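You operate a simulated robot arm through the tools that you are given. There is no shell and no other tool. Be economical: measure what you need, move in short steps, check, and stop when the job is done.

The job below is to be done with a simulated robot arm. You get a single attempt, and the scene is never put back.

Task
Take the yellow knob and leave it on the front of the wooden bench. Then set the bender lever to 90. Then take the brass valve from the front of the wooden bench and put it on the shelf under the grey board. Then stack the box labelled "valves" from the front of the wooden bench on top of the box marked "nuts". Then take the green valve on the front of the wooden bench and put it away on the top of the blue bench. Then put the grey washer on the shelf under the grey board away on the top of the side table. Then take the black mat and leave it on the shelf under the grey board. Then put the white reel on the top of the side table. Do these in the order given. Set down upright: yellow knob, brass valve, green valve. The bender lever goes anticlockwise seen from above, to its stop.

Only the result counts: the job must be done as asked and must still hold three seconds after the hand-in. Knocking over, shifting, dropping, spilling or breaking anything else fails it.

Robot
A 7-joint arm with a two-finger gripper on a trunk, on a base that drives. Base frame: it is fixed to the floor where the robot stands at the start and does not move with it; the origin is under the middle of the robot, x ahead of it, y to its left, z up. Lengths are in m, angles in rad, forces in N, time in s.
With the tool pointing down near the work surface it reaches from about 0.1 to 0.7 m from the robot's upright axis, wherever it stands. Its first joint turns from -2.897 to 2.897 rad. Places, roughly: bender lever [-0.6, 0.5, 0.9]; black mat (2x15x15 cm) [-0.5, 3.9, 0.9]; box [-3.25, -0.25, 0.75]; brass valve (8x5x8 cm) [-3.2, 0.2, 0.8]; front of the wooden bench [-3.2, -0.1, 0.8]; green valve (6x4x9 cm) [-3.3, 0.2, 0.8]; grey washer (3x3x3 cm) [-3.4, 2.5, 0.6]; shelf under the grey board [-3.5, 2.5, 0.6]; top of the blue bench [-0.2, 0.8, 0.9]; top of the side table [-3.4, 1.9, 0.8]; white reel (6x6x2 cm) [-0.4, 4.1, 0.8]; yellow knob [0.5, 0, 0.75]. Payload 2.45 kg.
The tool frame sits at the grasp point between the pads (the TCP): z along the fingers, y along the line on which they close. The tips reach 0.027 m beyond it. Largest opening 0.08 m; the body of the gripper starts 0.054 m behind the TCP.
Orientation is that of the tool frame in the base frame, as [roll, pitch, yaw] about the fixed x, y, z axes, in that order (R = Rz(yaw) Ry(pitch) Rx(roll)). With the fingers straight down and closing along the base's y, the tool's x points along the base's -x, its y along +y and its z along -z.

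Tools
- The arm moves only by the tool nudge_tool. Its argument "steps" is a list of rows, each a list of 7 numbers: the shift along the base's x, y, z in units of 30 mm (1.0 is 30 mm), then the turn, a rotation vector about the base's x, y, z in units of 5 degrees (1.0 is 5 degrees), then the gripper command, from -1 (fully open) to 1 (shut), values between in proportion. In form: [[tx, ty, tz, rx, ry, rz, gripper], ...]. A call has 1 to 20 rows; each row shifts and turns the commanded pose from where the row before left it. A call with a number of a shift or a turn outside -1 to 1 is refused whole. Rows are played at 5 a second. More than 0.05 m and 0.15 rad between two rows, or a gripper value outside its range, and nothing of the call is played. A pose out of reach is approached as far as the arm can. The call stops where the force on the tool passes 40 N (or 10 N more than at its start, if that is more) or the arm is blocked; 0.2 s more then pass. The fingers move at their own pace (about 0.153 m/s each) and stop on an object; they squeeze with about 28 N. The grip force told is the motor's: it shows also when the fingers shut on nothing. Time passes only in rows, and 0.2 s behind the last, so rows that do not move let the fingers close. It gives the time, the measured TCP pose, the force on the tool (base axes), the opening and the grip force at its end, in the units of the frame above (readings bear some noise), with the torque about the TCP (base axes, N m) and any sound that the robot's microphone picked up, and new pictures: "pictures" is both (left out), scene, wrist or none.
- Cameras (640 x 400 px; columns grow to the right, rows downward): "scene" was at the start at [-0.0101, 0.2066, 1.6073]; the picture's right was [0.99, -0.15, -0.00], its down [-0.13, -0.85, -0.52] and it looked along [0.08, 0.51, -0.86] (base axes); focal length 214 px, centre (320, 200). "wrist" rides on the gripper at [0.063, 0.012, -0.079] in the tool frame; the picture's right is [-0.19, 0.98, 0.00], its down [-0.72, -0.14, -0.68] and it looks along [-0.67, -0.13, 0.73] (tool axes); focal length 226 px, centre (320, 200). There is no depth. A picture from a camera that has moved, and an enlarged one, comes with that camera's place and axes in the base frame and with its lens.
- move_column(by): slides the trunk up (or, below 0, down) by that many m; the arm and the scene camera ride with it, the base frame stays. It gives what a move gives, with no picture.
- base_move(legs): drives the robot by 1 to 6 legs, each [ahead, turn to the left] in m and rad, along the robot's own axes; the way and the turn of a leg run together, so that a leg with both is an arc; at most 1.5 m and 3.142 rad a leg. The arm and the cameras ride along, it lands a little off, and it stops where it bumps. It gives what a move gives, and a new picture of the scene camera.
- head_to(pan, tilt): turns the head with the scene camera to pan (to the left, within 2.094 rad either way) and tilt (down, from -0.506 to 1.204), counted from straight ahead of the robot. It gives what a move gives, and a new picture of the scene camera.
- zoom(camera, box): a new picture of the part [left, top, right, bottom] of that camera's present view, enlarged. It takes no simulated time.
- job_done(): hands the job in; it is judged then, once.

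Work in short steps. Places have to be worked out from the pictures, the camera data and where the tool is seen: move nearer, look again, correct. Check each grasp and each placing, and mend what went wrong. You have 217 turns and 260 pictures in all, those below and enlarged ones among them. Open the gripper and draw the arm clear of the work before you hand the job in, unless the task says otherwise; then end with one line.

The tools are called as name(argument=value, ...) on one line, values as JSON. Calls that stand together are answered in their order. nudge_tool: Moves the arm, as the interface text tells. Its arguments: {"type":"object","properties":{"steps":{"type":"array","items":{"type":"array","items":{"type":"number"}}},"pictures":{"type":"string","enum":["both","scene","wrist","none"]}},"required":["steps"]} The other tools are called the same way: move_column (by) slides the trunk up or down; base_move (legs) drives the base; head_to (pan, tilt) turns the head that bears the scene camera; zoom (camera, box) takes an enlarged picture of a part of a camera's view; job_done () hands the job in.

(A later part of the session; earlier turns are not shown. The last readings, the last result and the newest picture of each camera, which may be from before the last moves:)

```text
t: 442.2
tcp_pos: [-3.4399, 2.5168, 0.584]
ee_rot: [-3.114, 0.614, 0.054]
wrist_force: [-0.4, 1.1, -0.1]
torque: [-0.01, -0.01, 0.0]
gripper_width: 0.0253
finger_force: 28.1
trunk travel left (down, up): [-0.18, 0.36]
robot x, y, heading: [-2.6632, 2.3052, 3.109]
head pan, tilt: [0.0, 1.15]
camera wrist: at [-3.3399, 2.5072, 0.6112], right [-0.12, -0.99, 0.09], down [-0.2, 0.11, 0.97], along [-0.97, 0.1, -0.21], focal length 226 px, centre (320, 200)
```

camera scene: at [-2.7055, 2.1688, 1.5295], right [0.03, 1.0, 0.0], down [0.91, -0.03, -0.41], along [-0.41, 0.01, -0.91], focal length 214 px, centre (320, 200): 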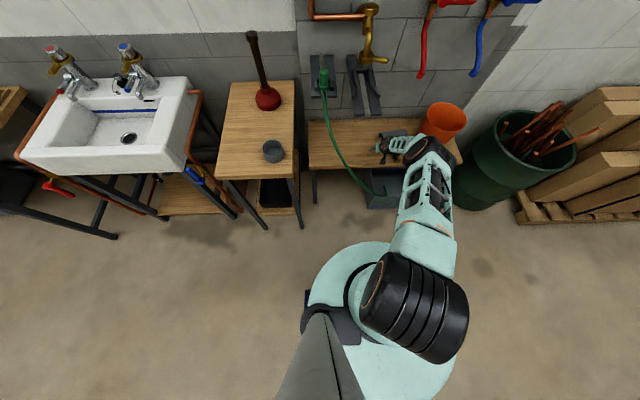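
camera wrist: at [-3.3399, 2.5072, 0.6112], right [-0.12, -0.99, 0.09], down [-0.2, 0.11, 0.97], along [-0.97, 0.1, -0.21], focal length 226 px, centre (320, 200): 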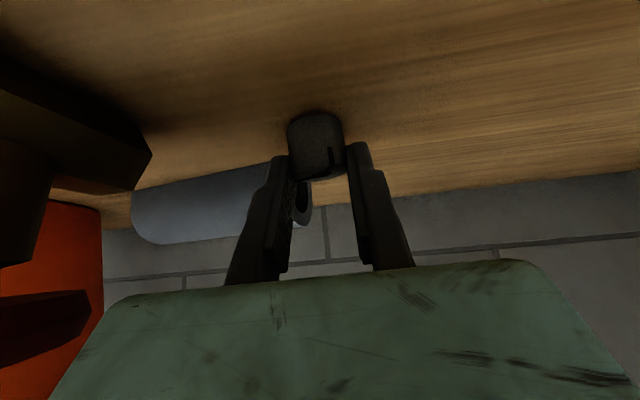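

Washer gripped (25 mm). Lift and draw out.

nudge_tool(steps=[[0, 0, 0.3, 0, 0, 0, 1], [0, 0, 0.6, 0, 0, 0, 1], [0, 0, 0.9, 0, 0, 0, 1], [0.3, 0, 0.9, 0, 0, 0, 1], [0.6, 0, 0.9, 0, 0, 0, 1], [0.8, 0, 0.9, 0, 0, 0, 1], [0.9, 0, 0.9, 0, 0, 0, 1], [0.9, 0, 0.9, 0, 0, 0, 1], [0.9, 0, 0.9, 0, 0, 0, 1], [0.9, 0, 0.9, 0, 0, 0, 1], [0.6, 0, 0.9, 0, 0, 0, 1], [0.3, 0, 0.9, 0, 0, 0, 1]])

```text
t: 444.8
tcp_pos: [-3.2525, 2.5152, 0.881]
ee_rot: [-3.116, 0.613, 0.054]
wrist_force: [0.0, 0.0, -0.5]
torque: [0.01, -0.02, 0.0]
gripper_width: 0.0254
finger_force: 27.8
trunk travel left (down, up): [-0.18, 0.36]
robot x, y, heading: [-2.6597, 2.3044, 3.114]
head pan, tilt: [0.0, 1.15]
camera scene: at [-2.7052, 2.1686, 1.5294], right [0.03, 1.0, 0.0], down [0.91, -0.03, -0.41], along [-0.41, 0.01, -0.91], focal length 214 px, centre (320, 200)
camera wrist: at [-3.1529, 2.5065, 0.9087], right [-0.12, -0.99, 0.09], down [-0.2, 0.11, 0.97], along [-0.97, 0.1, -0.21], focal length 226 px, centre (320, 200)
```

scene: 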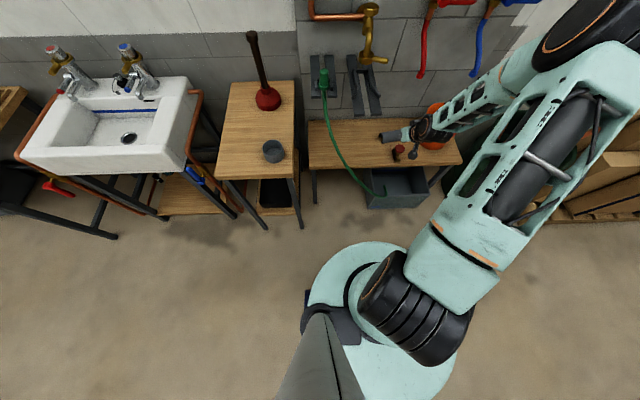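
wrist: 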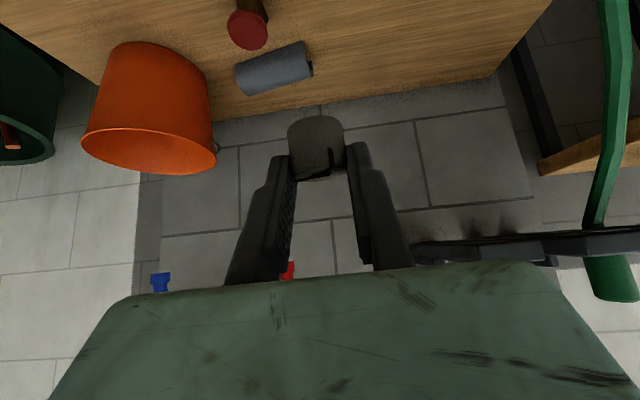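

Washer held; elbow is in a good place on the right. Drive sideways to stand before the side table.

base_move(legs=[[-0.25, 0], [0, 1.57], [0.58, 0], [0, -1.57], [0.2, 0]])

head_to(pan=0.0, tilt=0.9)

```text
t: 458.5
tcp_pos: [-3.2215, 1.9355, 0.8812]
ee_rot: [-3.115, 0.614, 0.069]
wrist_force: [-0.1, -0.4, -1.1]
torque: [0.0, -0.02, -0.06]
gripper_width: 0.0255
finger_force: 28.6
trunk travel left (down, up): [-0.18, 0.36]
robot x, y, heading: [-2.6268, 1.7324, 3.126]
head pan, tilt: [0.0, 1.15]
camera scene: at [-2.6696, 1.5954, 1.5294], right [0.02, 1.0, 0.0], down [0.91, -0.02, -0.41], along [-0.41, 0.01, -0.91], focal length 214 px, centre (320, 200)
```

scene: 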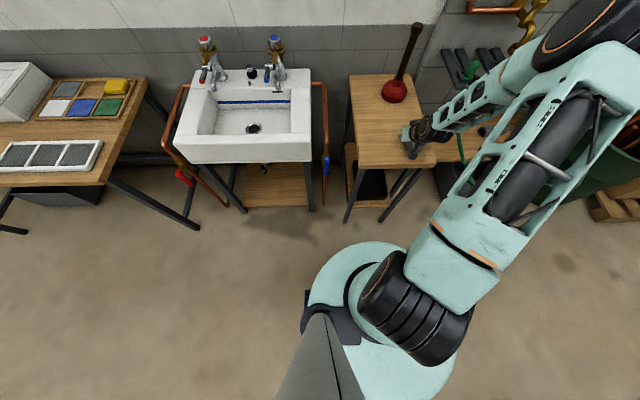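

```text
t: 459.3
tcp_pos: [-3.221, 1.9351, 0.8814]
ee_rot: [-3.115, 0.614, 0.068]
wrist_force: [0.2, -0.4, 1.4]
torque: [0.01, -0.01, -0.02]
gripper_width: 0.0254
finger_force: 28.0
trunk travel left (down, up): [-0.18, 0.36]
robot x, y, heading: [-2.6258, 1.7356, 3.122]
head pan, tilt: [0.0, 0.901]
camera scene: at [-2.6849, 1.5957, 1.5463], right [0.02, 1.0, 0.0], down [0.78, -0.01, -0.62], along [-0.62, 0.01, -0.78], focal length 214 px, centre (320, 200)
```

scene: 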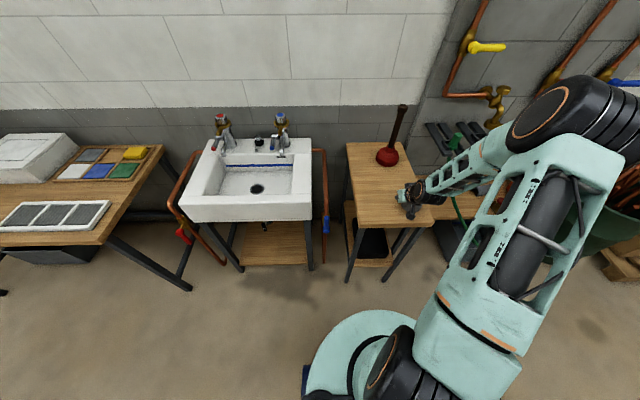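

The hand ended near the cup; check.

nudge_tool(steps=[[0, -0.5, 0.5, 0, 0, 0, 1], [0, -0.9, 0.5, 0, 0, 0, 1], [0, -0.9, 0, 0, 0, 0, 1]], pictures="wrist")

zoom(camera="scene", box=[320, 120, 480, 220])

```text
t: 460.1
tcp_pos: [-3.2219, 1.8667, 0.912]
ee_rot: [-3.115, 0.613, 0.071]
wrist_force: [-0.1, -0.6, -1.4]
torque: [0.01, -0.03, 0.01]
gripper_width: 0.0254
finger_force: 27.7
trunk travel left (down, up): [-0.18, 0.36]
robot x, y, heading: [-2.6243, 1.7366, 3.123]
head pan, tilt: [0.0, 0.901]
camera wrist: at [-3.1231, 1.8588, 0.9405], right [-0.1, -0.99, 0.09], down [-0.2, 0.11, 0.97], along [-0.97, 0.08, -0.21], focal length 226 px, centre (320, 200)
```

wrist: 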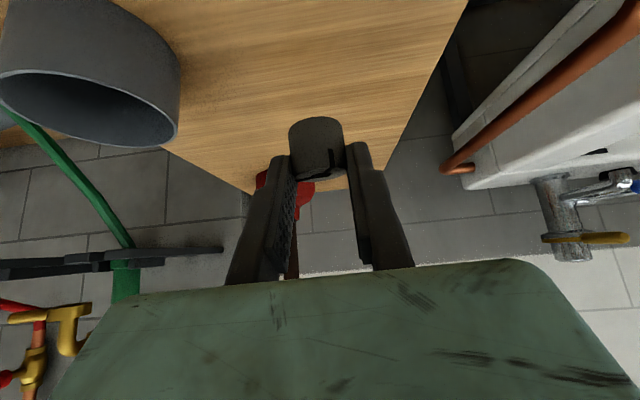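

```text
4.00 times, centred on (400, 170) of scene
camera zoom: at [-2.6849, 1.5953, 1.5463], right [0.02, 1.0, 0.0], down [0.78, -0.01, -0.62], along [-0.62, 0.01, -0.78], focal length 858 px, centre (0, 320)
```

zoom: 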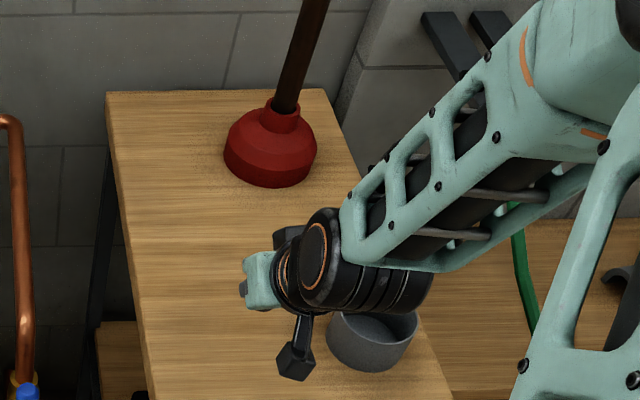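

Cup is undisturbed. Lower the washer here, away from it.

nudge_tool(steps=[[-0.2, -0.2, -0.7, 0, 0, 0, 1], [-0.2, 0, -0.7, 0, 0, 0, 1], [0, 0, -0.5, 0, 0, 0, 1], [0, 0, -0.3, 0, 0, 0, 1], [0, 0, -0.2, 0, 0, 0, 1], [0, 0, -0.15, 0, 0, 0, 1]], pictures="wrist")

```text
t: 461.5
tcp_pos: [-3.2325, 1.8605, 0.8349]
ee_rot: [-3.116, 0.615, 0.067]
wrist_force: [0.4, 0.6, -0.6]
torque: [-0.03, 0.02, -0.01]
gripper_width: 0.0253
finger_force: 28.1
trunk travel left (down, up): [-0.18, 0.36]
robot x, y, heading: [-2.6254, 1.7377, 3.125]
head pan, tilt: [0.0, 0.901]
camera wrist: at [-3.134, 1.8527, 0.8617], right [-0.1, -0.99, 0.09], down [-0.2, 0.11, 0.97], along [-0.97, 0.08, -0.21], focal length 226 px, centre (320, 200)
```

wrist: 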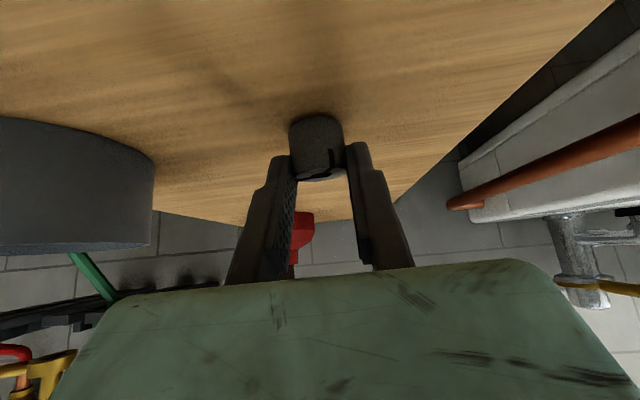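

nudge_tool(steps=[[0, 0, -0.12, 0, 0, 0, 1], [0, 0, -0.12, 0, 0, 0, 1], [0, 0, -0.12, 0, 0, 0, 1], [0, 0, -0.12, 0, 0, 0, 1], [0, 0, -0.12, 0, 0, 0, 1], [0, 0, -0.12, 0, 0, 0, 1]], pictures="none")

```text
t: 462.3
tcp_pos: [-3.2333, 1.8598, 0.8299]
ee_rot: [-3.112, 0.626, 0.071]
wrist_force: [14.8, -2.3, 23.2]
torque: [-0.03, -0.23, -0.01]
gripper_width: 0.025
finger_force: 28.3
trunk travel left (down, up): [-0.18, 0.36]
robot x, y, heading: [-2.6279, 1.7312, 3.126]
head pan, tilt: [0.0, 0.901]
stopped in row 3: the force on the tool passed its limit at 45 N (the readings are from after the stop); the commanded pose is now the measured one
```

Contact. Release and retreat along the tool axis.

nudge_tool(steps=[[0, 0, 0.05, 0, 0, 0, 1], [0, 0, 0, 0, 0, 0, 0], [0, 0, 0, 0, 0, 0, 0], [0.3, 0, 0.42, 0, 0, 0, 0], [0.57, 0, 0.82, 0, 0, 0, 0], [0.57, 0, 0.82, 0, 0, 0, 0], [0.57, 0, 0.9, 0, 0, 0, 0], [0.57, 0, 0.9, 0, 0, 0, 0]], pictures="wrist")

```text
t: 464.1
tcp_pos: [-3.1566, 1.8606, 0.9396]
ee_rot: [-3.113, 0.622, 0.071]
wrist_force: [-0.8, -0.2, 0.4]
torque: [0.03, 0.02, 0.01]
gripper_width: 0.0401
finger_force: 0.2
trunk travel left (down, up): [-0.18, 0.36]
robot x, y, heading: [-2.6256, 1.7354, 3.123]
head pan, tilt: [0.0, 0.901]
camera wrist: at [-3.0568, 1.8516, 0.9672], right [-0.1, -0.99, 0.09], down [-0.19, 0.11, 0.98], along [-0.98, 0.08, -0.2], focal length 226 px, centre (320, 200)
```

wrist: 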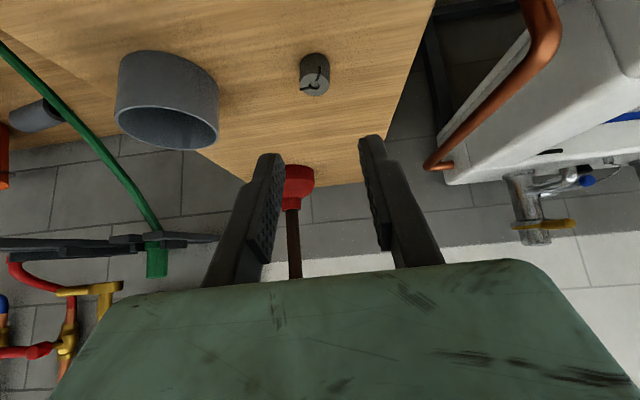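

Washer is in place. Straighten the tool, raise the trunk again, and drive to the black trestle table for the mat.

nudge_tool(steps=[[0.5, 0, 0.9, 0, -1, 0, -1], [0.5, 0, 0.9, 0, -1, 0, -1], [0.5, 0, 0.9, 0, -1, 0, -1], [0.3, 0, 0.3, 0, -1, 0, -1], [0, 0, 0, 0, -1, 0, -1], [0, 0, 0, 0, -1, 0, -1], [0, 0, 0, 0, -1, 0, -1]], pictures="none")

move_column(by=0.07)

base_move(legs=[[-0.5, 0], [0, -2.01], [1.05, 0], [1.0, 0], [0, -1.11]])

head_to(pan=0.0, tilt=0.6)

```text
t: 465.7
tcp_pos: [-3.105, 1.8594, 1.034]
ee_rot: [3.13, 0.011, 0.059]
wrist_force: [0.5, 0.7, -0.1]
torque: [0.01, 0.02, 0.02]
gripper_width: 0.0803
finger_force: 0.1
trunk travel left (down, up): [-0.18, 0.36]
robot x, y, heading: [-2.6242, 1.7375, 3.125]
head pan, tilt: [0.0, 0.901]
```

```text
t: 466.8
tcp_pos: [-3.1051, 1.8593, 1.1042]
ee_rot: [3.129, 0.013, 0.058]
wrist_force: [-0.5, 0.0, 0.4]
torque: [0.05, 0.0, -0.02]
gripper_width: 0.0803
finger_force: 0.1
trunk travel left (down, up): [-0.25, 0.29]
robot x, y, heading: [-2.625, 1.7332, 3.122]
head pan, tilt: [0.0, 0.901]
```

```text
t: 487.1
tcp_pos: [-0.8838, 3.5624, 1.1051]
ee_rot: [3.129, 0.012, -2.976]
wrist_force: [1.0, 0.5, 0.7]
torque: [-0.01, 0.01, 0.02]
gripper_width: 0.0799
finger_force: 0.1
trunk travel left (down, up): [-0.25, 0.29]
robot x, y, heading: [-1.375, 3.634, 0.095]
head pan, tilt: [0.0, 0.901]
camera scene: at [-1.3317, 3.778, 1.6164], right [0.09, -1.0, 0.0], down [-0.78, -0.07, -0.62], along [0.62, 0.06, -0.78], focal length 214 px, centre (320, 200)
```

scene: 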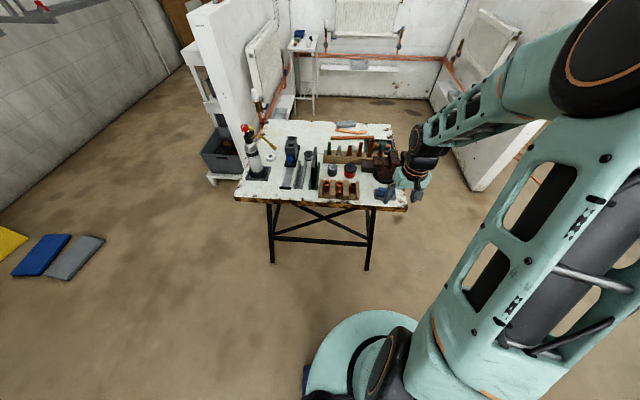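

```text
t: 487.9
tcp_pos: [-0.8851, 3.5617, 1.1057]
ee_rot: [3.128, 0.013, -2.976]
wrist_force: [0.4, -0.6, -0.8]
torque: [0.02, 0.0, -0.03]
gripper_width: 0.08
finger_force: 0.0
trunk travel left (down, up): [-0.25, 0.29]
robot x, y, heading: [-1.3757, 3.6391, 0.088]
head pan, tilt: [0.0, 0.6]
camera scene: at [-1.3188, 3.7793, 1.6411], right [0.09, -1.0, 0.0], down [-0.56, -0.05, -0.82], along [0.82, 0.07, -0.57], focal length 214 px, centre (320, 200)
```

scene: 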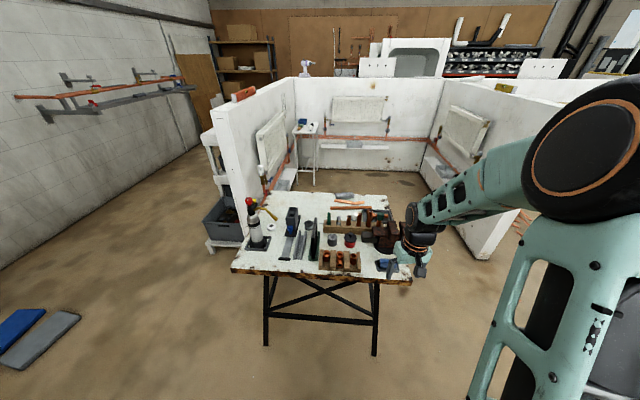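

zoom(camera="scene", box=[220, 180, 420, 305])

```text
3.20 times, centred on (320, 242) of scene
camera zoom: at [-1.3188, 3.7793, 1.6411], right [0.09, -1.0, 0.0], down [-0.56, -0.05, -0.82], along [0.82, 0.07, -0.57], focal length 686 px, centre (320, 64)
```

zoom: 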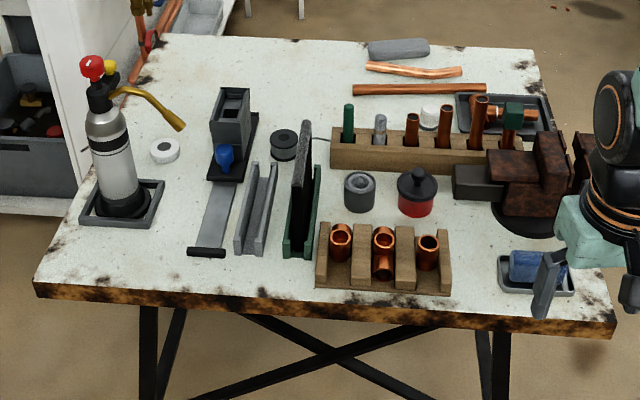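

The black mat stands upright in a green rack at about (-0.58, 3.87); the white reel lies at about (-0.44, 4.13). Move in closer.

base_move(legs=[[0, 0.63], [0.38, 0], [0, -0.72]])

nudge_tool(steps=[[0, 0.5, 0.3, 0, 0, 0, -1], [0, 0.5, 0.3, 0, 0, 0, -1]], pictures="wrist")

```text
t: 494.1
tcp_pos: [-0.6042, 3.7727, 1.1055]
ee_rot: [3.13, 0.012, -3.067]
wrist_force: [0.5, -0.3, 0.2]
torque: [-0.02, 0.02, 0.02]
gripper_width: 0.08
finger_force: 0.0
trunk travel left (down, up): [-0.25, 0.29]
robot x, y, heading: [-1.0851, 3.8899, -0.007]
head pan, tilt: [0.0, 0.6]
camera scene: at [-1.0167, 4.0277, 1.6411], right [0.0, -1.0, 0.0], down [-0.57, 0.0, -0.82], along [0.82, 0.0, -0.57], focal length 214 px, centre (320, 200)
```

scene: 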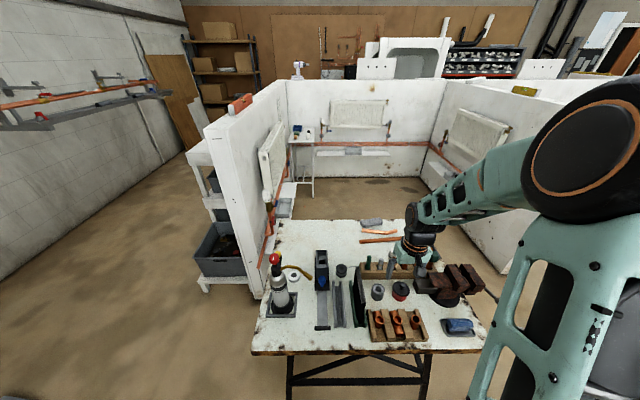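

```text
t: 494.7
tcp_pos: [-0.6074, 3.804, 1.1212]
ee_rot: [3.13, 0.014, -3.066]
wrist_force: [-0.7, 0.5, 0.0]
torque: [-0.06, 0.01, -0.02]
gripper_width: 0.0799
finger_force: 0.0
trunk travel left (down, up): [-0.25, 0.29]
robot x, y, heading: [-1.088, 3.8865, -0.001]
head pan, tilt: [0.0, 0.6]
camera wrist: at [-0.6694, 3.8104, 1.2002], right [0.12, 0.99, 0.01], down [0.72, -0.1, 0.69], along [0.69, -0.07, -0.72], focal length 226 px, centre (320, 200)
```

wrist: 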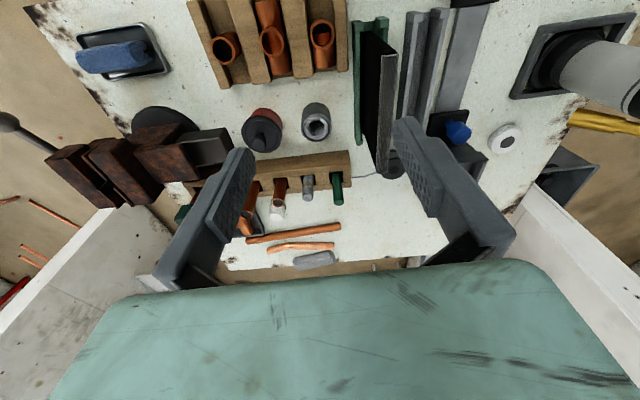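

Mat's top edge is centred near (-0.535, 3.879), z≈0.943, running along x. Move over it with the fingers partly closed.

nudge_tool(steps=[[0.6, 0.62, 0, 0, 0, 0, -0.1], [0.6, 0.62, -0.5, 0, 0, 0, -0.1], [0.6, 0.62, -0.9, 0, 0, 0, -0.1], [0.6, 0.62, -0.9, 0, 0, 0, -0.1]], pictures="wrist")

zoom(camera="wrist", box=[220, 20, 420, 145])

```text
t: 495.7
tcp_pos: [-0.5323, 3.8759, 1.0521]
ee_rot: [3.131, 0.012, -3.066]
wrist_force: [-0.3, -0.2, 0.5]
torque: [-0.02, 0.0, 0.0]
gripper_width: 0.0437
finger_force: 0.0
trunk travel left (down, up): [-0.25, 0.29]
robot x, y, heading: [-1.0876, 3.8873, -0.004]
head pan, tilt: [0.0, 0.6]
camera wrist: at [-0.5959, 3.8832, 1.1307], right [0.12, 0.99, 0.01], down [0.72, -0.1, 0.69], along [0.69, -0.07, -0.72], focal length 226 px, centre (320, 200)
```

wrist: 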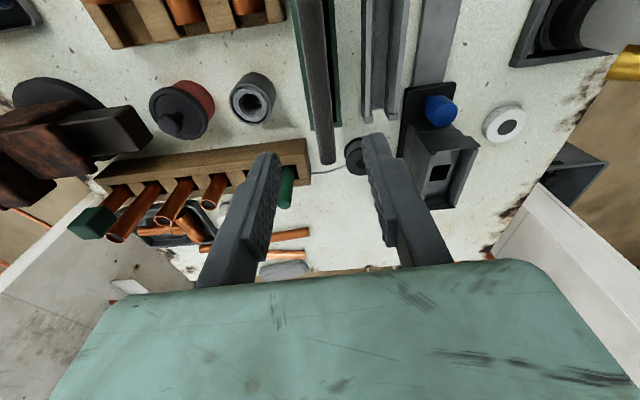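

```text
3.20 times, centred on (320, 82) of wrist
camera zoom: at [-0.5959, 3.8832, 1.1307], right [0.12, 0.99, 0.01], down [0.72, -0.1, 0.69], along [0.69, -0.07, -0.72], focal length 723 px, centre (320, 576)
```

zoom: 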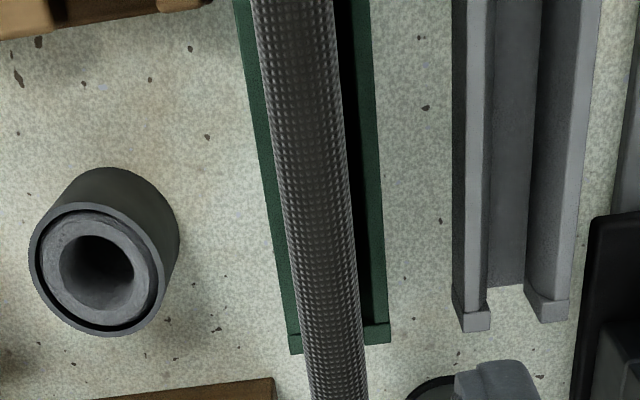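

Mat centreline y≈3.8785. Trim yaw and descend onto its top edge.

nudge_tool(steps=[[0, 0.1, -0.7, 0, 0, -0.5, -0.1], [0, 0, -0.7, 0, 0, 0, -0.1], [0, 0, -0.7, 0, 0, 0, -0.1], [0, 0, -0.6, 0, 0, 0, -0.1], [0, 0, -0.5, 0, 0, 0, -0.1], [0, 0, -0.5, 0, 0, 0, -0.1], [0, 0, -0.4, 0, 0, 0, -0.1]], pictures="wrist")

```text
t: 497.3
tcp_pos: [-0.5327, 3.8806, 0.9309]
ee_rot: [3.129, 0.012, -3.111]
wrist_force: [-1.0, -0.6, -0.9]
torque: [-0.01, 0.0, 0.02]
gripper_width: 0.0439
finger_force: 0.0
trunk travel left (down, up): [-0.25, 0.29]
robot x, y, heading: [-1.0851, 3.8909, 0.002]
head pan, tilt: [0.0, 0.6]
camera wrist: at [-0.5967, 3.8893, 1.0081], right [0.16, 0.99, 0.01], down [0.71, -0.13, 0.69], along [0.68, -0.1, -0.73], focal length 226 px, centre (320, 200)
```

wrist: 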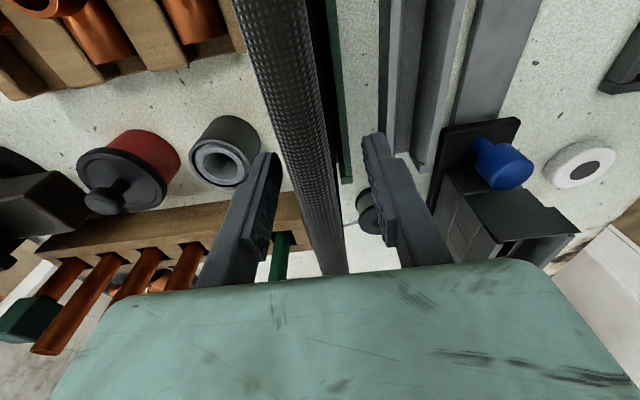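

Fingers straddle the mat. Close and lift straight up out of the rack.

nudge_tool(steps=[[0, 0, 0, 0, 0, 0, 1], [0, 0, 0, 0, 0, 0, 1], [0, 0, 0, 0, 0, 0, 1], [0, 0, 0.3, 0, 0, 0, 1], [0, 0, 0.5, 0, 0, 0, 1], [0, 0, 0.7, 0, 0, 0, 1], [0, 0, 0.9, 0, 0, 0, 1], [0, 0, 0.9, 0, 0, 0, 1], [0, 0, 0.9, 0, 0, 0, 1], [0, 0, 0.9, 0, 0, 0, 1]], pictures="wrist")

```text
t: 499.5
tcp_pos: [-0.5342, 3.88, 1.0852]
ee_rot: [3.127, 0.011, -3.109]
wrist_force: [-0.9, -0.1, -0.7]
torque: [0.02, 0.02, -0.01]
gripper_width: 0.0155
finger_force: 28.4
trunk travel left (down, up): [-0.25, 0.29]
robot x, y, heading: [-1.0859, 3.8881, 0.001]
head pan, tilt: [0.0, 0.6]
camera wrist: at [-0.5976, 3.889, 1.164], right [0.16, 0.99, 0.01], down [0.71, -0.13, 0.69], along [0.68, -0.1, -0.72], focal length 226 px, centre (320, 200)
```

wrist: 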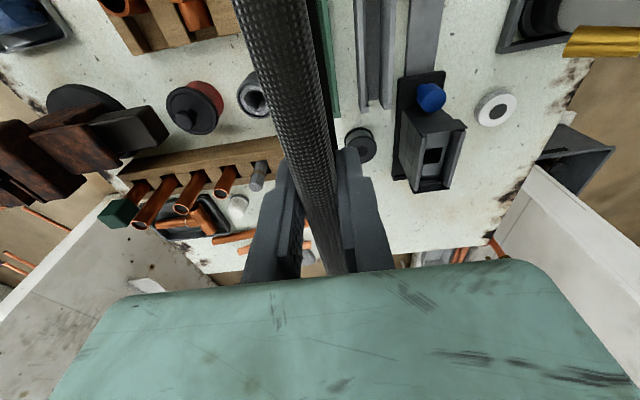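

Mat is out and light. Raise clear, retract and drive to the grey-board shelf.

nudge_tool(steps=[[0, 0, 0.9, 0, 0, 0, 1], [0, 0, 0.9, 0, 0, 0, 1], [0, 0, 0.7, 0, 0, 0, 1], [-0.9, 0, 0, 0, 0, 0, 1], [-0.9, 0, 0, 0, 0, 0, 1], [-0.9, 0, 0, 0, 0, 0, 1]], pictures="none")

base_move(legs=[[-0.45, 0], [0, -2.047], [1.0, 0], [0.766, 0], [0, -1.095], [0.2, 0]])

```text
t: 500.9
tcp_pos: [-0.6159, 3.8797, 1.1585]
ee_rot: [3.128, 0.012, -3.113]
wrist_force: [0.2, 0.3, -1.2]
torque: [-0.02, -0.01, -0.02]
gripper_width: 0.0153
finger_force: 27.5
trunk travel left (down, up): [-0.25, 0.29]
robot x, y, heading: [-1.085, 3.8868, -0.004]
head pan, tilt: [0.0, 0.6]
```

```text
t: 521.1
tcp_pos: [-3.0366, 2.4189, 1.1574]
ee_rot: [3.129, 0.013, -0.019]
wrist_force: [0.3, -0.2, -1.2]
torque: [-0.01, 0.03, 0.0]
gripper_width: 0.0154
finger_force: 27.7
trunk travel left (down, up): [-0.25, 0.29]
robot x, y, heading: [-2.5659, 2.3861, 3.094]
head pan, tilt: [0.0, 0.6]
camera scene: at [-2.6435, 2.2495, 1.6411], right [0.05, 1.0, 0.0], down [0.56, -0.03, -0.82], along [-0.82, 0.04, -0.57], focal length 214 px, centre (320, 200)
```

scene: 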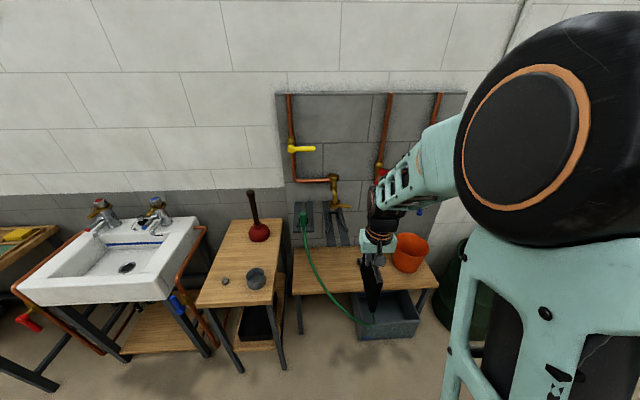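

I now turn the tool +90° in yaw, then pitch it up toward the wall so the mat becomes nearly horizontal.

nudge_tool(steps=[[0, 0, 0, 0, 0, 1, 1], [0, 0, 0, 0, 0, 1, 1], [0, 0, 0, 0, 0, 1, 1], [0, 0, 0, 0, 0, 1, 1], [0, 0, 0, 0, 0, 1, 1], [0, 0, 0, 0, 0, 1, 1], [0, 0, 0, 0, 0, 1, 1], [0, 0, 0, 0, 0, 1, 1], [0, 0, 0, 0, 0, 1, 1], [0, 0, 0, 0, 0, 1, 1], [0, 0, 0, 0, 0, 1, 1], [0, 0, 0, 0, 0, 1, 1], [0, 0, 0, 0, 0, 1, 1], [0, 0, 0, 0, 0, 1, 1], [0, 0, 0, 0, 0, 1, 1], [0, 0, 0, 0, 0, 1, 1], [0, 0, 0, 0, 0, 1, 1], [0, 0, 0, 0, 0, 1, 1]], pictures="none")

nudge_tool(steps=[[0, 0, -0.5, 0, 1, 0, 1], [0, 0, -0.5, 0, 1, 0, 1], [0, 0, -0.5, 0, 1, 0, 1], [0, 0, -0.5, 0, 1, 0, 1], [0, 0, -0.5, 0, 1, 0, 1], [0, 0, -0.5, 0, 1, 0, 1], [0, 0, -0.5, 0, 1, 0, 1], [0, 0, -0.5, 0, 1, 0, 1], [0, 0, -0.5, 0, 1, 0, 1], [0, 0, -0.5, 0, 1, 0, 1], [0, 0, -0.5, 0, 1, 0, 1], [0, 0, -0.5, 0, 1, 0, 1], [0, 0, -0.5, 0, 1, 0, 1], [0, 0, -0.5, 0, 1, 0, 1], [0, 0, -0.5, 0, 1, 0, 1]])

```text
t: 524.9
tcp_pos: [-3.0359, 2.4174, 1.1593]
ee_rot: [3.13, 0.011, 1.554]
wrist_force: [-0.1, -0.1, -0.7]
torque: [-0.01, -0.02, -0.03]
gripper_width: 0.0156
finger_force: 27.9
trunk travel left (down, up): [-0.25, 0.29]
robot x, y, heading: [-2.5658, 2.3873, 3.092]
head pan, tilt: [0.0, 0.6]
```

```text
t: 528.1
tcp_pos: [-3.0417, 2.4192, 0.9313]
ee_rot: [-1.844, 0.02, 1.581]
wrist_force: [-0.3, 0.0, -0.7]
torque: [-0.03, -0.06, 0.04]
gripper_width: 0.0154
finger_force: 28.3
out of reach, approached as far as the arm can: row 10
trunk travel left (down, up): [-0.25, 0.29]
robot x, y, heading: [-2.5682, 2.3857, 3.092]
head pan, tilt: [0.0, 0.6]
camera scene: at [-2.6435, 2.2495, 1.6411], right [0.05, 1.0, 0.0], down [0.56, -0.03, -0.82], along [-0.82, 0.04, -0.57], focal length 214 px, centre (320, 200)
camera wrist: at [-2.961, 2.4824, 0.9393], right [0.27, -0.21, -0.94], down [0.62, -0.71, 0.34], along [-0.73, -0.68, -0.06], focal length 226 px, centre (320, 200)
```

scene: 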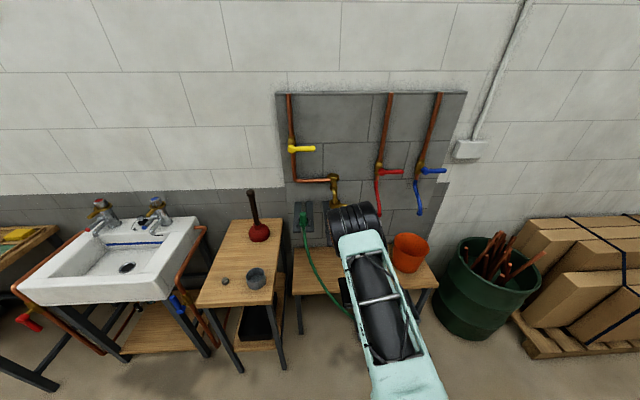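
wrist: 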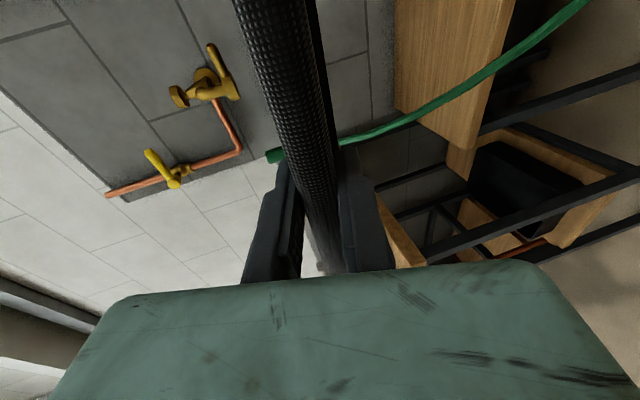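

Tool is ~15° below horizontal with the mat level. Lower the trunk, then check the view.

move_column(by=-0.2)

nudge_tool(steps=[[-0.6, 0.2, 0, 0, 0, 0, 1], [-0.6, 0.2, 0, 0, 0, 0, 1], [-0.6, 0.2, 0, 0, 0, 0, 1], [-0.6, 0.2, 0, 0, 0, 0, 1]])

```text
t: 530.3
tcp_pos: [-3.0434, 2.4187, 0.732]
ee_rot: [-1.845, 0.021, 1.578]
wrist_force: [-0.3, 0.6, -1.2]
torque: [-0.06, -0.1, 0.02]
gripper_width: 0.0155
finger_force: 27.8
trunk travel left (down, up): [-0.05, 0.49]
robot x, y, heading: [-2.5636, 2.3886, 3.095]
head pan, tilt: [0.0, 0.6]
```

```text
t: 531.3
tcp_pos: [-3.1124, 2.4424, 0.7326]
ee_rot: [-1.846, 0.022, 1.578]
wrist_force: [-1.0, 0.5, -1.2]
torque: [0.01, -0.05, 0.03]
gripper_width: 0.0152
finger_force: 28.2
trunk travel left (down, up): [-0.05, 0.49]
robot x, y, heading: [-2.5666, 2.3851, 3.086]
head pan, tilt: [0.0, 0.6]
camera scene: at [-2.6432, 2.2495, 1.4411], right [0.05, 1.0, 0.0], down [0.56, -0.03, -0.82], along [-0.82, 0.04, -0.57], focal length 214 px, centre (320, 200)
camera wrist: at [-3.032, 2.5069, 0.7397], right [0.27, -0.21, -0.94], down [0.62, -0.71, 0.34], along [-0.74, -0.68, -0.06], focal length 226 px, centre (320, 200)
```

scene: 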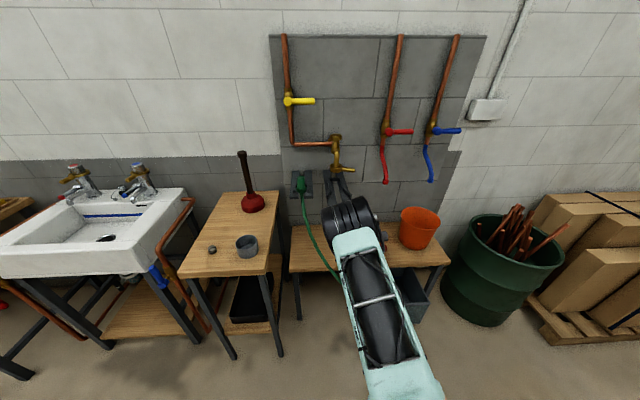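
wrist: 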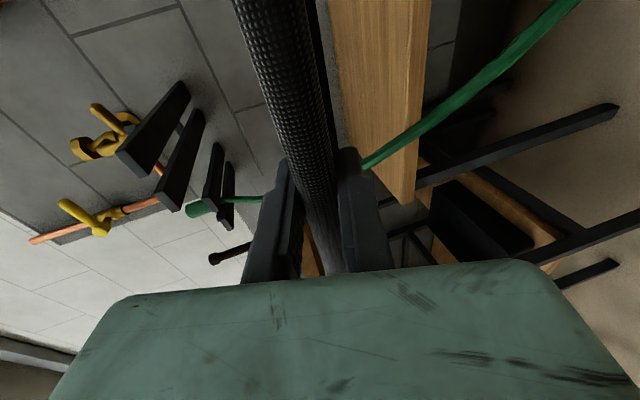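

Advance toward the shelf above its front edge, aligning on y≈2.455.

nudge_tool(steps=[[-0.8, 0.07, -0.1, 0, 0, 0, 1], [-0.8, 0.07, -0.1, 0, 0, 0, 1], [-0.8, 0.07, -0.1, 0, 0, 0, 1], [-0.8, 0.07, -0.1, 0, 0, 0, 1], [-0.8, 0.07, -0.1, 0, 0, 0, 1], [-0.8, 0.07, -0.1, 0, 0, 0, 1], [-0.8, 0, -0.1, 0, 0, 0, 1], [-0.8, 0, -0.1, 0, 0, 0, 1], [-0.8, 0, -0.1, 0, 0, 0, 1]])

```text
t: 533.3
tcp_pos: [-3.3315, 2.4558, 0.7042]
ee_rot: [-1.845, 0.021, 1.578]
wrist_force: [0.1, 0.5, -0.4]
torque: [-0.04, -0.09, 0.0]
gripper_width: 0.0152
finger_force: 27.2
trunk travel left (down, up): [-0.05, 0.49]
robot x, y, heading: [-2.5696, 2.3855, 3.092]
head pan, tilt: [0.0, 0.6]
camera scene: at [-2.6432, 2.2495, 1.4411], right [0.05, 1.0, 0.0], down [0.56, -0.03, -0.82], along [-0.82, 0.04, -0.57], focal length 214 px, centre (320, 200)
camera wrist: at [-3.2505, 2.519, 0.7116], right [0.27, -0.21, -0.94], down [0.62, -0.71, 0.34], along [-0.74, -0.68, -0.06], focal length 226 px, centre (320, 200)
```

scene: 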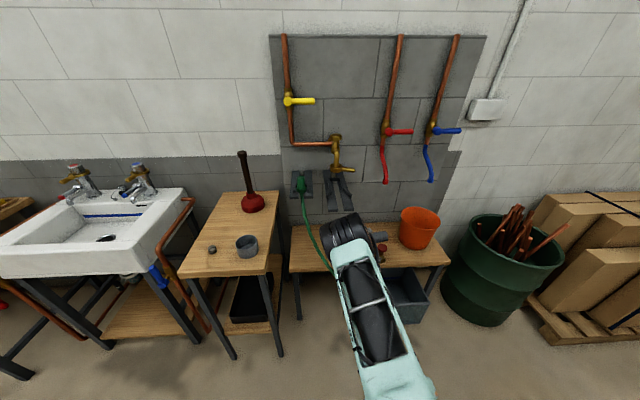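
wrist: 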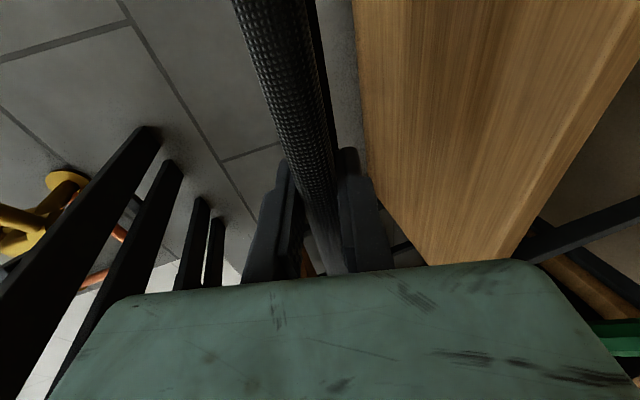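

Forks are well above. Lower until the mat's far edge touches the shelf.

nudge_tool(steps=[[0, 0, -0.7, 0, 0, 0, 1], [0, 0, -0.7, 0, 0, 0, 1], [0, 0, -0.6, 0, 0, 0, 1], [0, 0, -0.5, 0, 0, 0, 1], [0, 0, -0.3, 0, 0, 0, 1], [0, 0, -0.3, 0, 0, 0, 1]])

```text
t: 534.7
tcp_pos: [-3.3295, 2.4572, 0.6119]
ee_rot: [-1.844, 0.021, 1.578]
wrist_force: [0.4, -0.1, 0.4]
torque: [0.0, -0.08, -0.01]
gripper_width: 0.0154
finger_force: 28.0
trunk travel left (down, up): [-0.05, 0.49]
robot x, y, heading: [-2.5653, 2.3881, 3.092]
head pan, tilt: [0.0, 0.6]
camera scene: at [-2.6433, 2.2495, 1.4411], right [0.05, 1.0, 0.0], down [0.56, -0.03, -0.82], along [-0.82, 0.04, -0.57], focal length 214 px, centre (320, 200)
camera wrist: at [-3.249, 2.5208, 0.619], right [0.27, -0.21, -0.94], down [0.62, -0.71, 0.34], along [-0.74, -0.68, -0.06], focal length 226 px, centre (320, 200)
```

scene: 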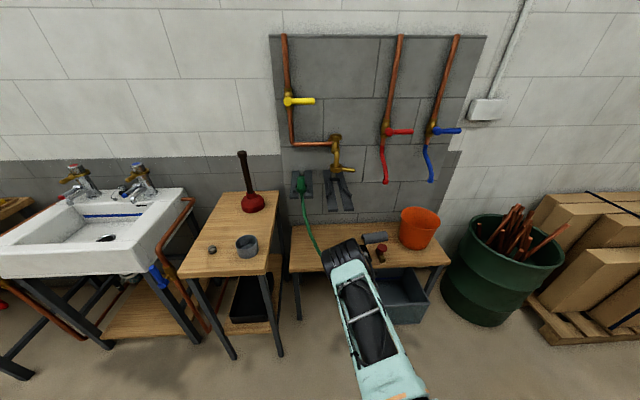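
wrist: 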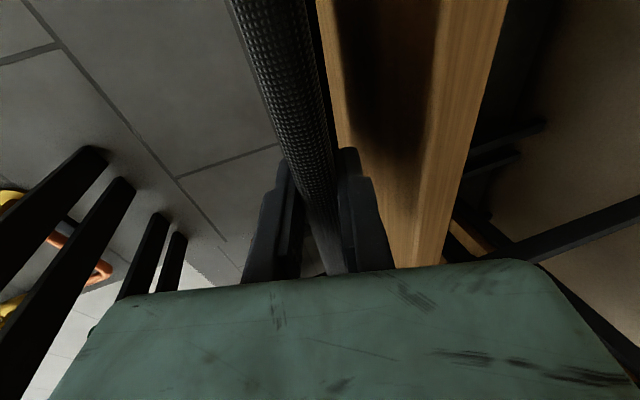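

nudge_tool(steps=[[0, 0, -0.15, 0, 0, 0, 1], [0, 0, -0.15, 0, 0, 0, 1], [0, 0, -0.15, 0, 0, 0, 1], [0, 0, -0.15, 0, 0, 0, 1], [0, 0, -0.15, 0, 0, 0, 1]], pictures="wrist")

```text
t: 535.9
tcp_pos: [-3.3297, 2.4564, 0.5916]
ee_rot: [-1.841, 0.021, 1.579]
wrist_force: [1.8, -2.3, 6.0]
torque: [0.48, 0.76, 0.08]
gripper_width: 0.0154
finger_force: 27.8
trunk travel left (down, up): [-0.05, 0.49]
robot x, y, heading: [-2.5693, 2.3827, 3.091]
head pan, tilt: [0.0, 0.6]
camera wrist: at [-3.2488, 2.5194, 0.599], right [0.26, -0.21, -0.94], down [0.62, -0.71, 0.33], along [-0.73, -0.68, -0.05], focal length 226 px, centre (320, 200)
```

wrist: 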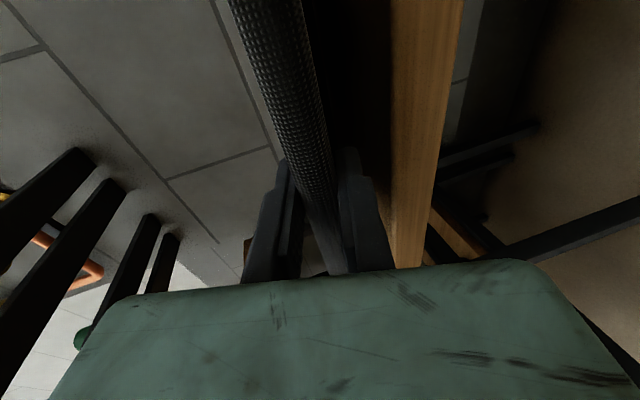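

Far edge touches. I raise slightly and shift to (x -3.315, y 2.482) so the fingers sit at the shelf edge and the mat stays clear of hose, half-pipe and valve; then lower again.

nudge_tool(steps=[[0, 0, 0.5, 0, 0, 0, 1], [0.25, 0.45, 0.1, 0, 0, 0, 1], [0.25, 0.42, 0, 0, 0, 0, 1], [0, 0, -0.2, 0, 0, 0, 1], [0, 0, -0.2, 0, 0, 0, 1]])

```text
t: 537.1
tcp_pos: [-3.3128, 2.4813, 0.5969]
ee_rot: [-1.844, 0.021, 1.578]
wrist_force: [0.1, -0.1, -1.0]
torque: [-0.01, -0.05, 0.01]
gripper_width: 0.0155
finger_force: 27.8
trunk travel left (down, up): [-0.05, 0.49]
robot x, y, heading: [-2.5664, 2.3884, 3.094]
head pan, tilt: [0.0, 0.6]
camera scene: at [-2.6433, 2.2495, 1.4411], right [0.05, 1.0, 0.0], down [0.56, -0.03, -0.82], along [-0.82, 0.04, -0.57], focal length 214 px, centre (320, 200)
camera wrist: at [-3.2328, 2.5457, 0.6035], right [0.27, -0.21, -0.94], down [0.62, -0.71, 0.34], along [-0.74, -0.68, -0.06], focal length 226 px, centre (320, 200)
```

scene: 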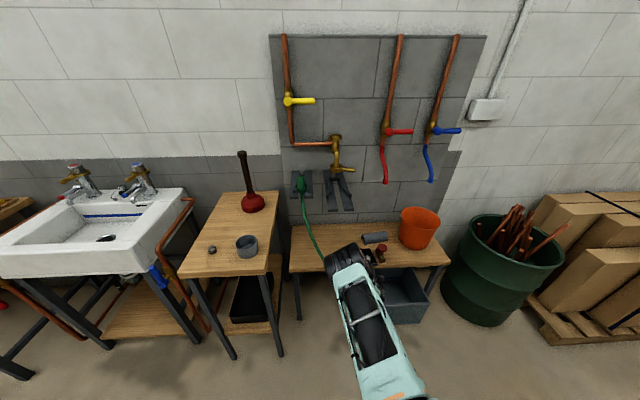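
wrist: 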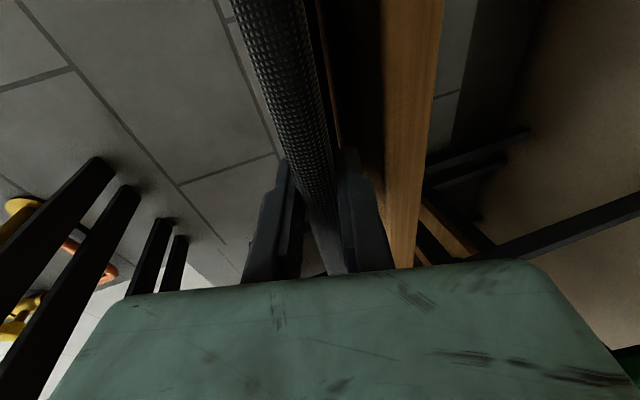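

Now level the mat: pitch up ~12° while lowering correspondingly.

nudge_tool(steps=[[0, 0, -0.15, 0.05, 0.5, 0, 1], [0, 0, -0.2, 0.05, 0.5, 0, 1], [0, 0, -0.2, 0.05, 0.5, 0, 1], [0, 0, -0.2, 0.05, 0.5, 0, 1], [0, 0, -0.2, 0.05, 0.5, 0, 1]], pictures="wrist")

```text
t: 538.3
tcp_pos: [-3.3141, 2.4815, 0.566]
ee_rot: [-1.627, -0.003, 1.58]
wrist_force: [-0.4, 0.1, -1.1]
torque: [-0.02, -0.07, 0.0]
gripper_width: 0.0153
finger_force: 28.1
trunk travel left (down, up): [-0.05, 0.49]
robot x, y, heading: [-2.5696, 2.3858, 3.087]
head pan, tilt: [0.0, 0.6]
camera wrist: at [-3.2333, 2.5457, 0.5585], right [0.06, -0.19, -0.98], down [0.68, -0.71, 0.18], along [-0.73, -0.68, 0.09], focal length 226 px, centre (320, 200)
```

wrist: 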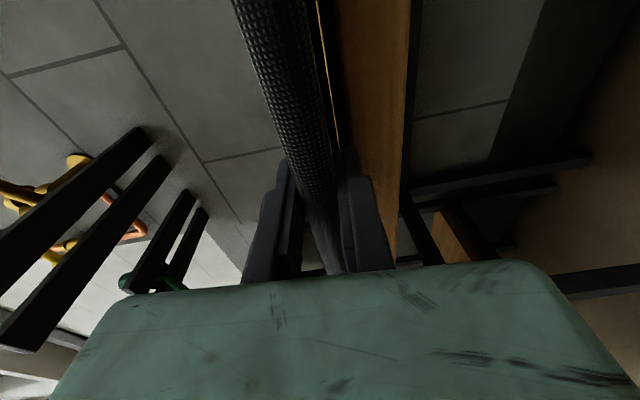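

nudge_tool(steps=[[0, 0, -0.1, 0, 0, 0, 1], [0, 0, -0.1, 0, 0, 0, 1], [0, 0, -0.1, 0, 0, 0, 1], [0, 0, -0.1, 0, 0, 0, 1]], pictures="wrist")

```text
t: 539.3
tcp_pos: [-3.3151, 2.4813, 0.558]
ee_rot: [-1.62, -0.003, 1.582]
wrist_force: [10.8, -0.9, 21.7]
torque: [-0.07, 1.04, 0.04]
gripper_width: 0.0164
finger_force: 28.2
trunk travel left (down, up): [-0.05, 0.49]
robot x, y, heading: [-2.5687, 2.3839, 3.086]
head pan, tilt: [0.0, 0.6]
camera wrist: at [-3.2338, 2.5459, 0.5493], right [0.05, -0.19, -0.98], down [0.68, -0.71, 0.17], along [-0.73, -0.68, 0.09], focal length 226 px, centre (320, 200)
```

wrist: 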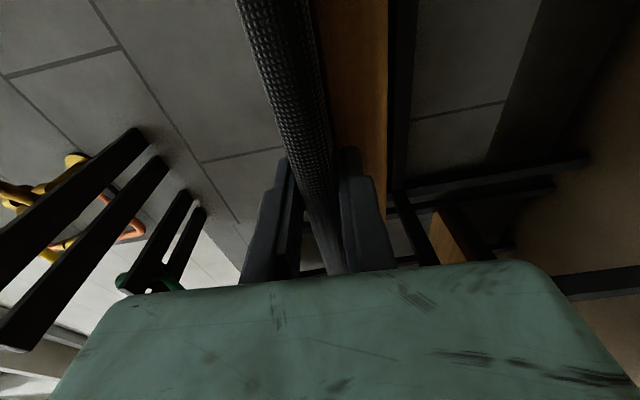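

The mat lies on the shelf. Ease 2 mm, open slightly, and look before withdrawing.

nudge_tool(steps=[[0.05, 0, 0.06, 0, 0, 0, 1], [0, 0, 0, 0, 0, 0, 0.1], [0, 0, 0, 0, 0, 0, 0.1], [0, 0, 0, 0, 0, 0, 0.1]], pictures="wrist")

```text
t: 540.3
tcp_pos: [-3.3131, 2.4825, 0.5562]
ee_rot: [-1.627, 0.0, 1.579]
wrist_force: [-0.3, -0.7, 0.2]
torque: [0.03, 0.03, -0.01]
gripper_width: 0.0358
finger_force: 0.1
trunk travel left (down, up): [-0.05, 0.49]
robot x, y, heading: [-2.5689, 2.3859, 3.093]
head pan, tilt: [0.0, 0.6]
camera wrist: at [-3.232, 2.5458, 0.5477], right [0.06, -0.19, -0.98], down [0.68, -0.71, 0.18], along [-0.73, -0.68, 0.09], focal length 226 px, centre (320, 200)
```

wrist: 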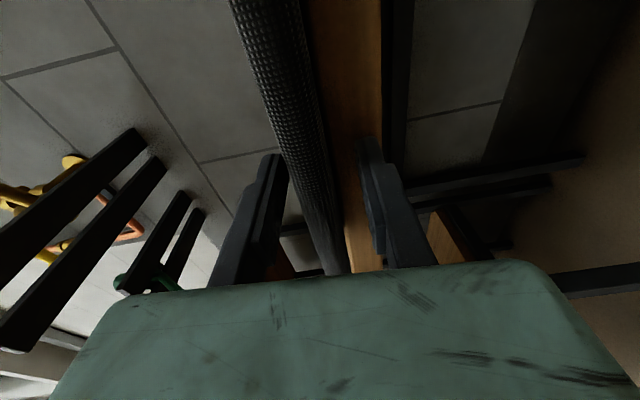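

Mat rests on the shelf with free fingers either side. Withdraw straight out.

nudge_tool(steps=[[0.3, 0, 0, 0, 0, 0, 0.1], [0.6, 0, 0, 0, 0, 0, 0.1], [0.8, 0, 0, 0, 0, 0, 0.1], [0.9, 0, 0, 0, 0, 0, 0.1], [0.9, 0, 0.3, 0, 0, 0, 0.1], [0.9, 0, 0.6, 0, 0, 0, 0.1]])

```text
t: 541.7
tcp_pos: [-3.1809, 2.4813, 0.5856]
ee_rot: [-1.627, -0.002, 1.579]
wrist_force: [-0.9, 0.6, -0.1]
torque: [-0.03, -0.01, 0.01]
gripper_width: 0.0359
finger_force: 0.1
trunk travel left (down, up): [-0.05, 0.49]
robot x, y, heading: [-2.566, 2.386, 3.094]
head pan, tilt: [0.0, 0.6]
camera scene: at [-2.6433, 2.2495, 1.4411], right [0.05, 1.0, 0.0], down [0.56, -0.03, -0.82], along [-0.82, 0.04, -0.57], focal length 214 px, centre (320, 200)
camera wrist: at [-3.1004, 2.5449, 0.5763], right [0.06, -0.19, -0.98], down [0.68, -0.71, 0.18], along [-0.73, -0.68, 0.09], focal length 226 px, centre (320, 200)
```

scene: 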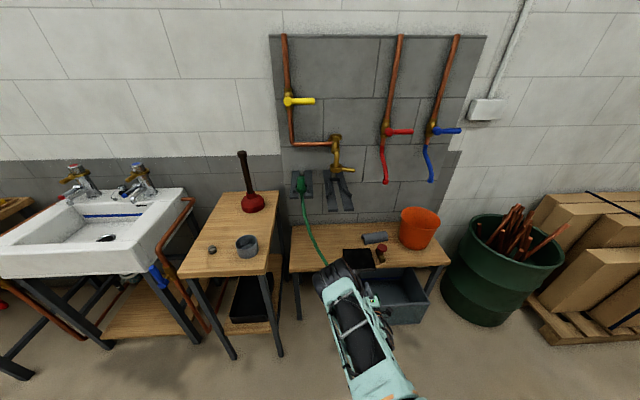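
wrist: 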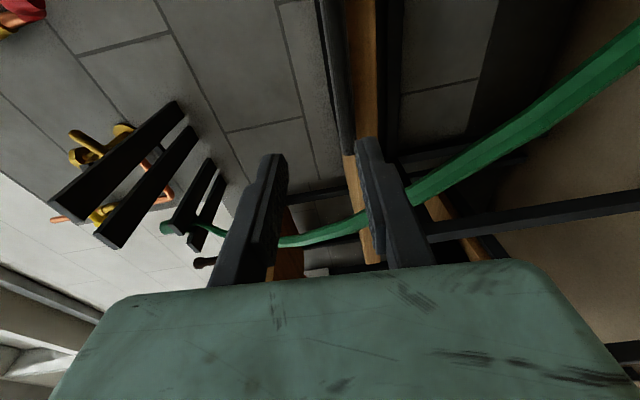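

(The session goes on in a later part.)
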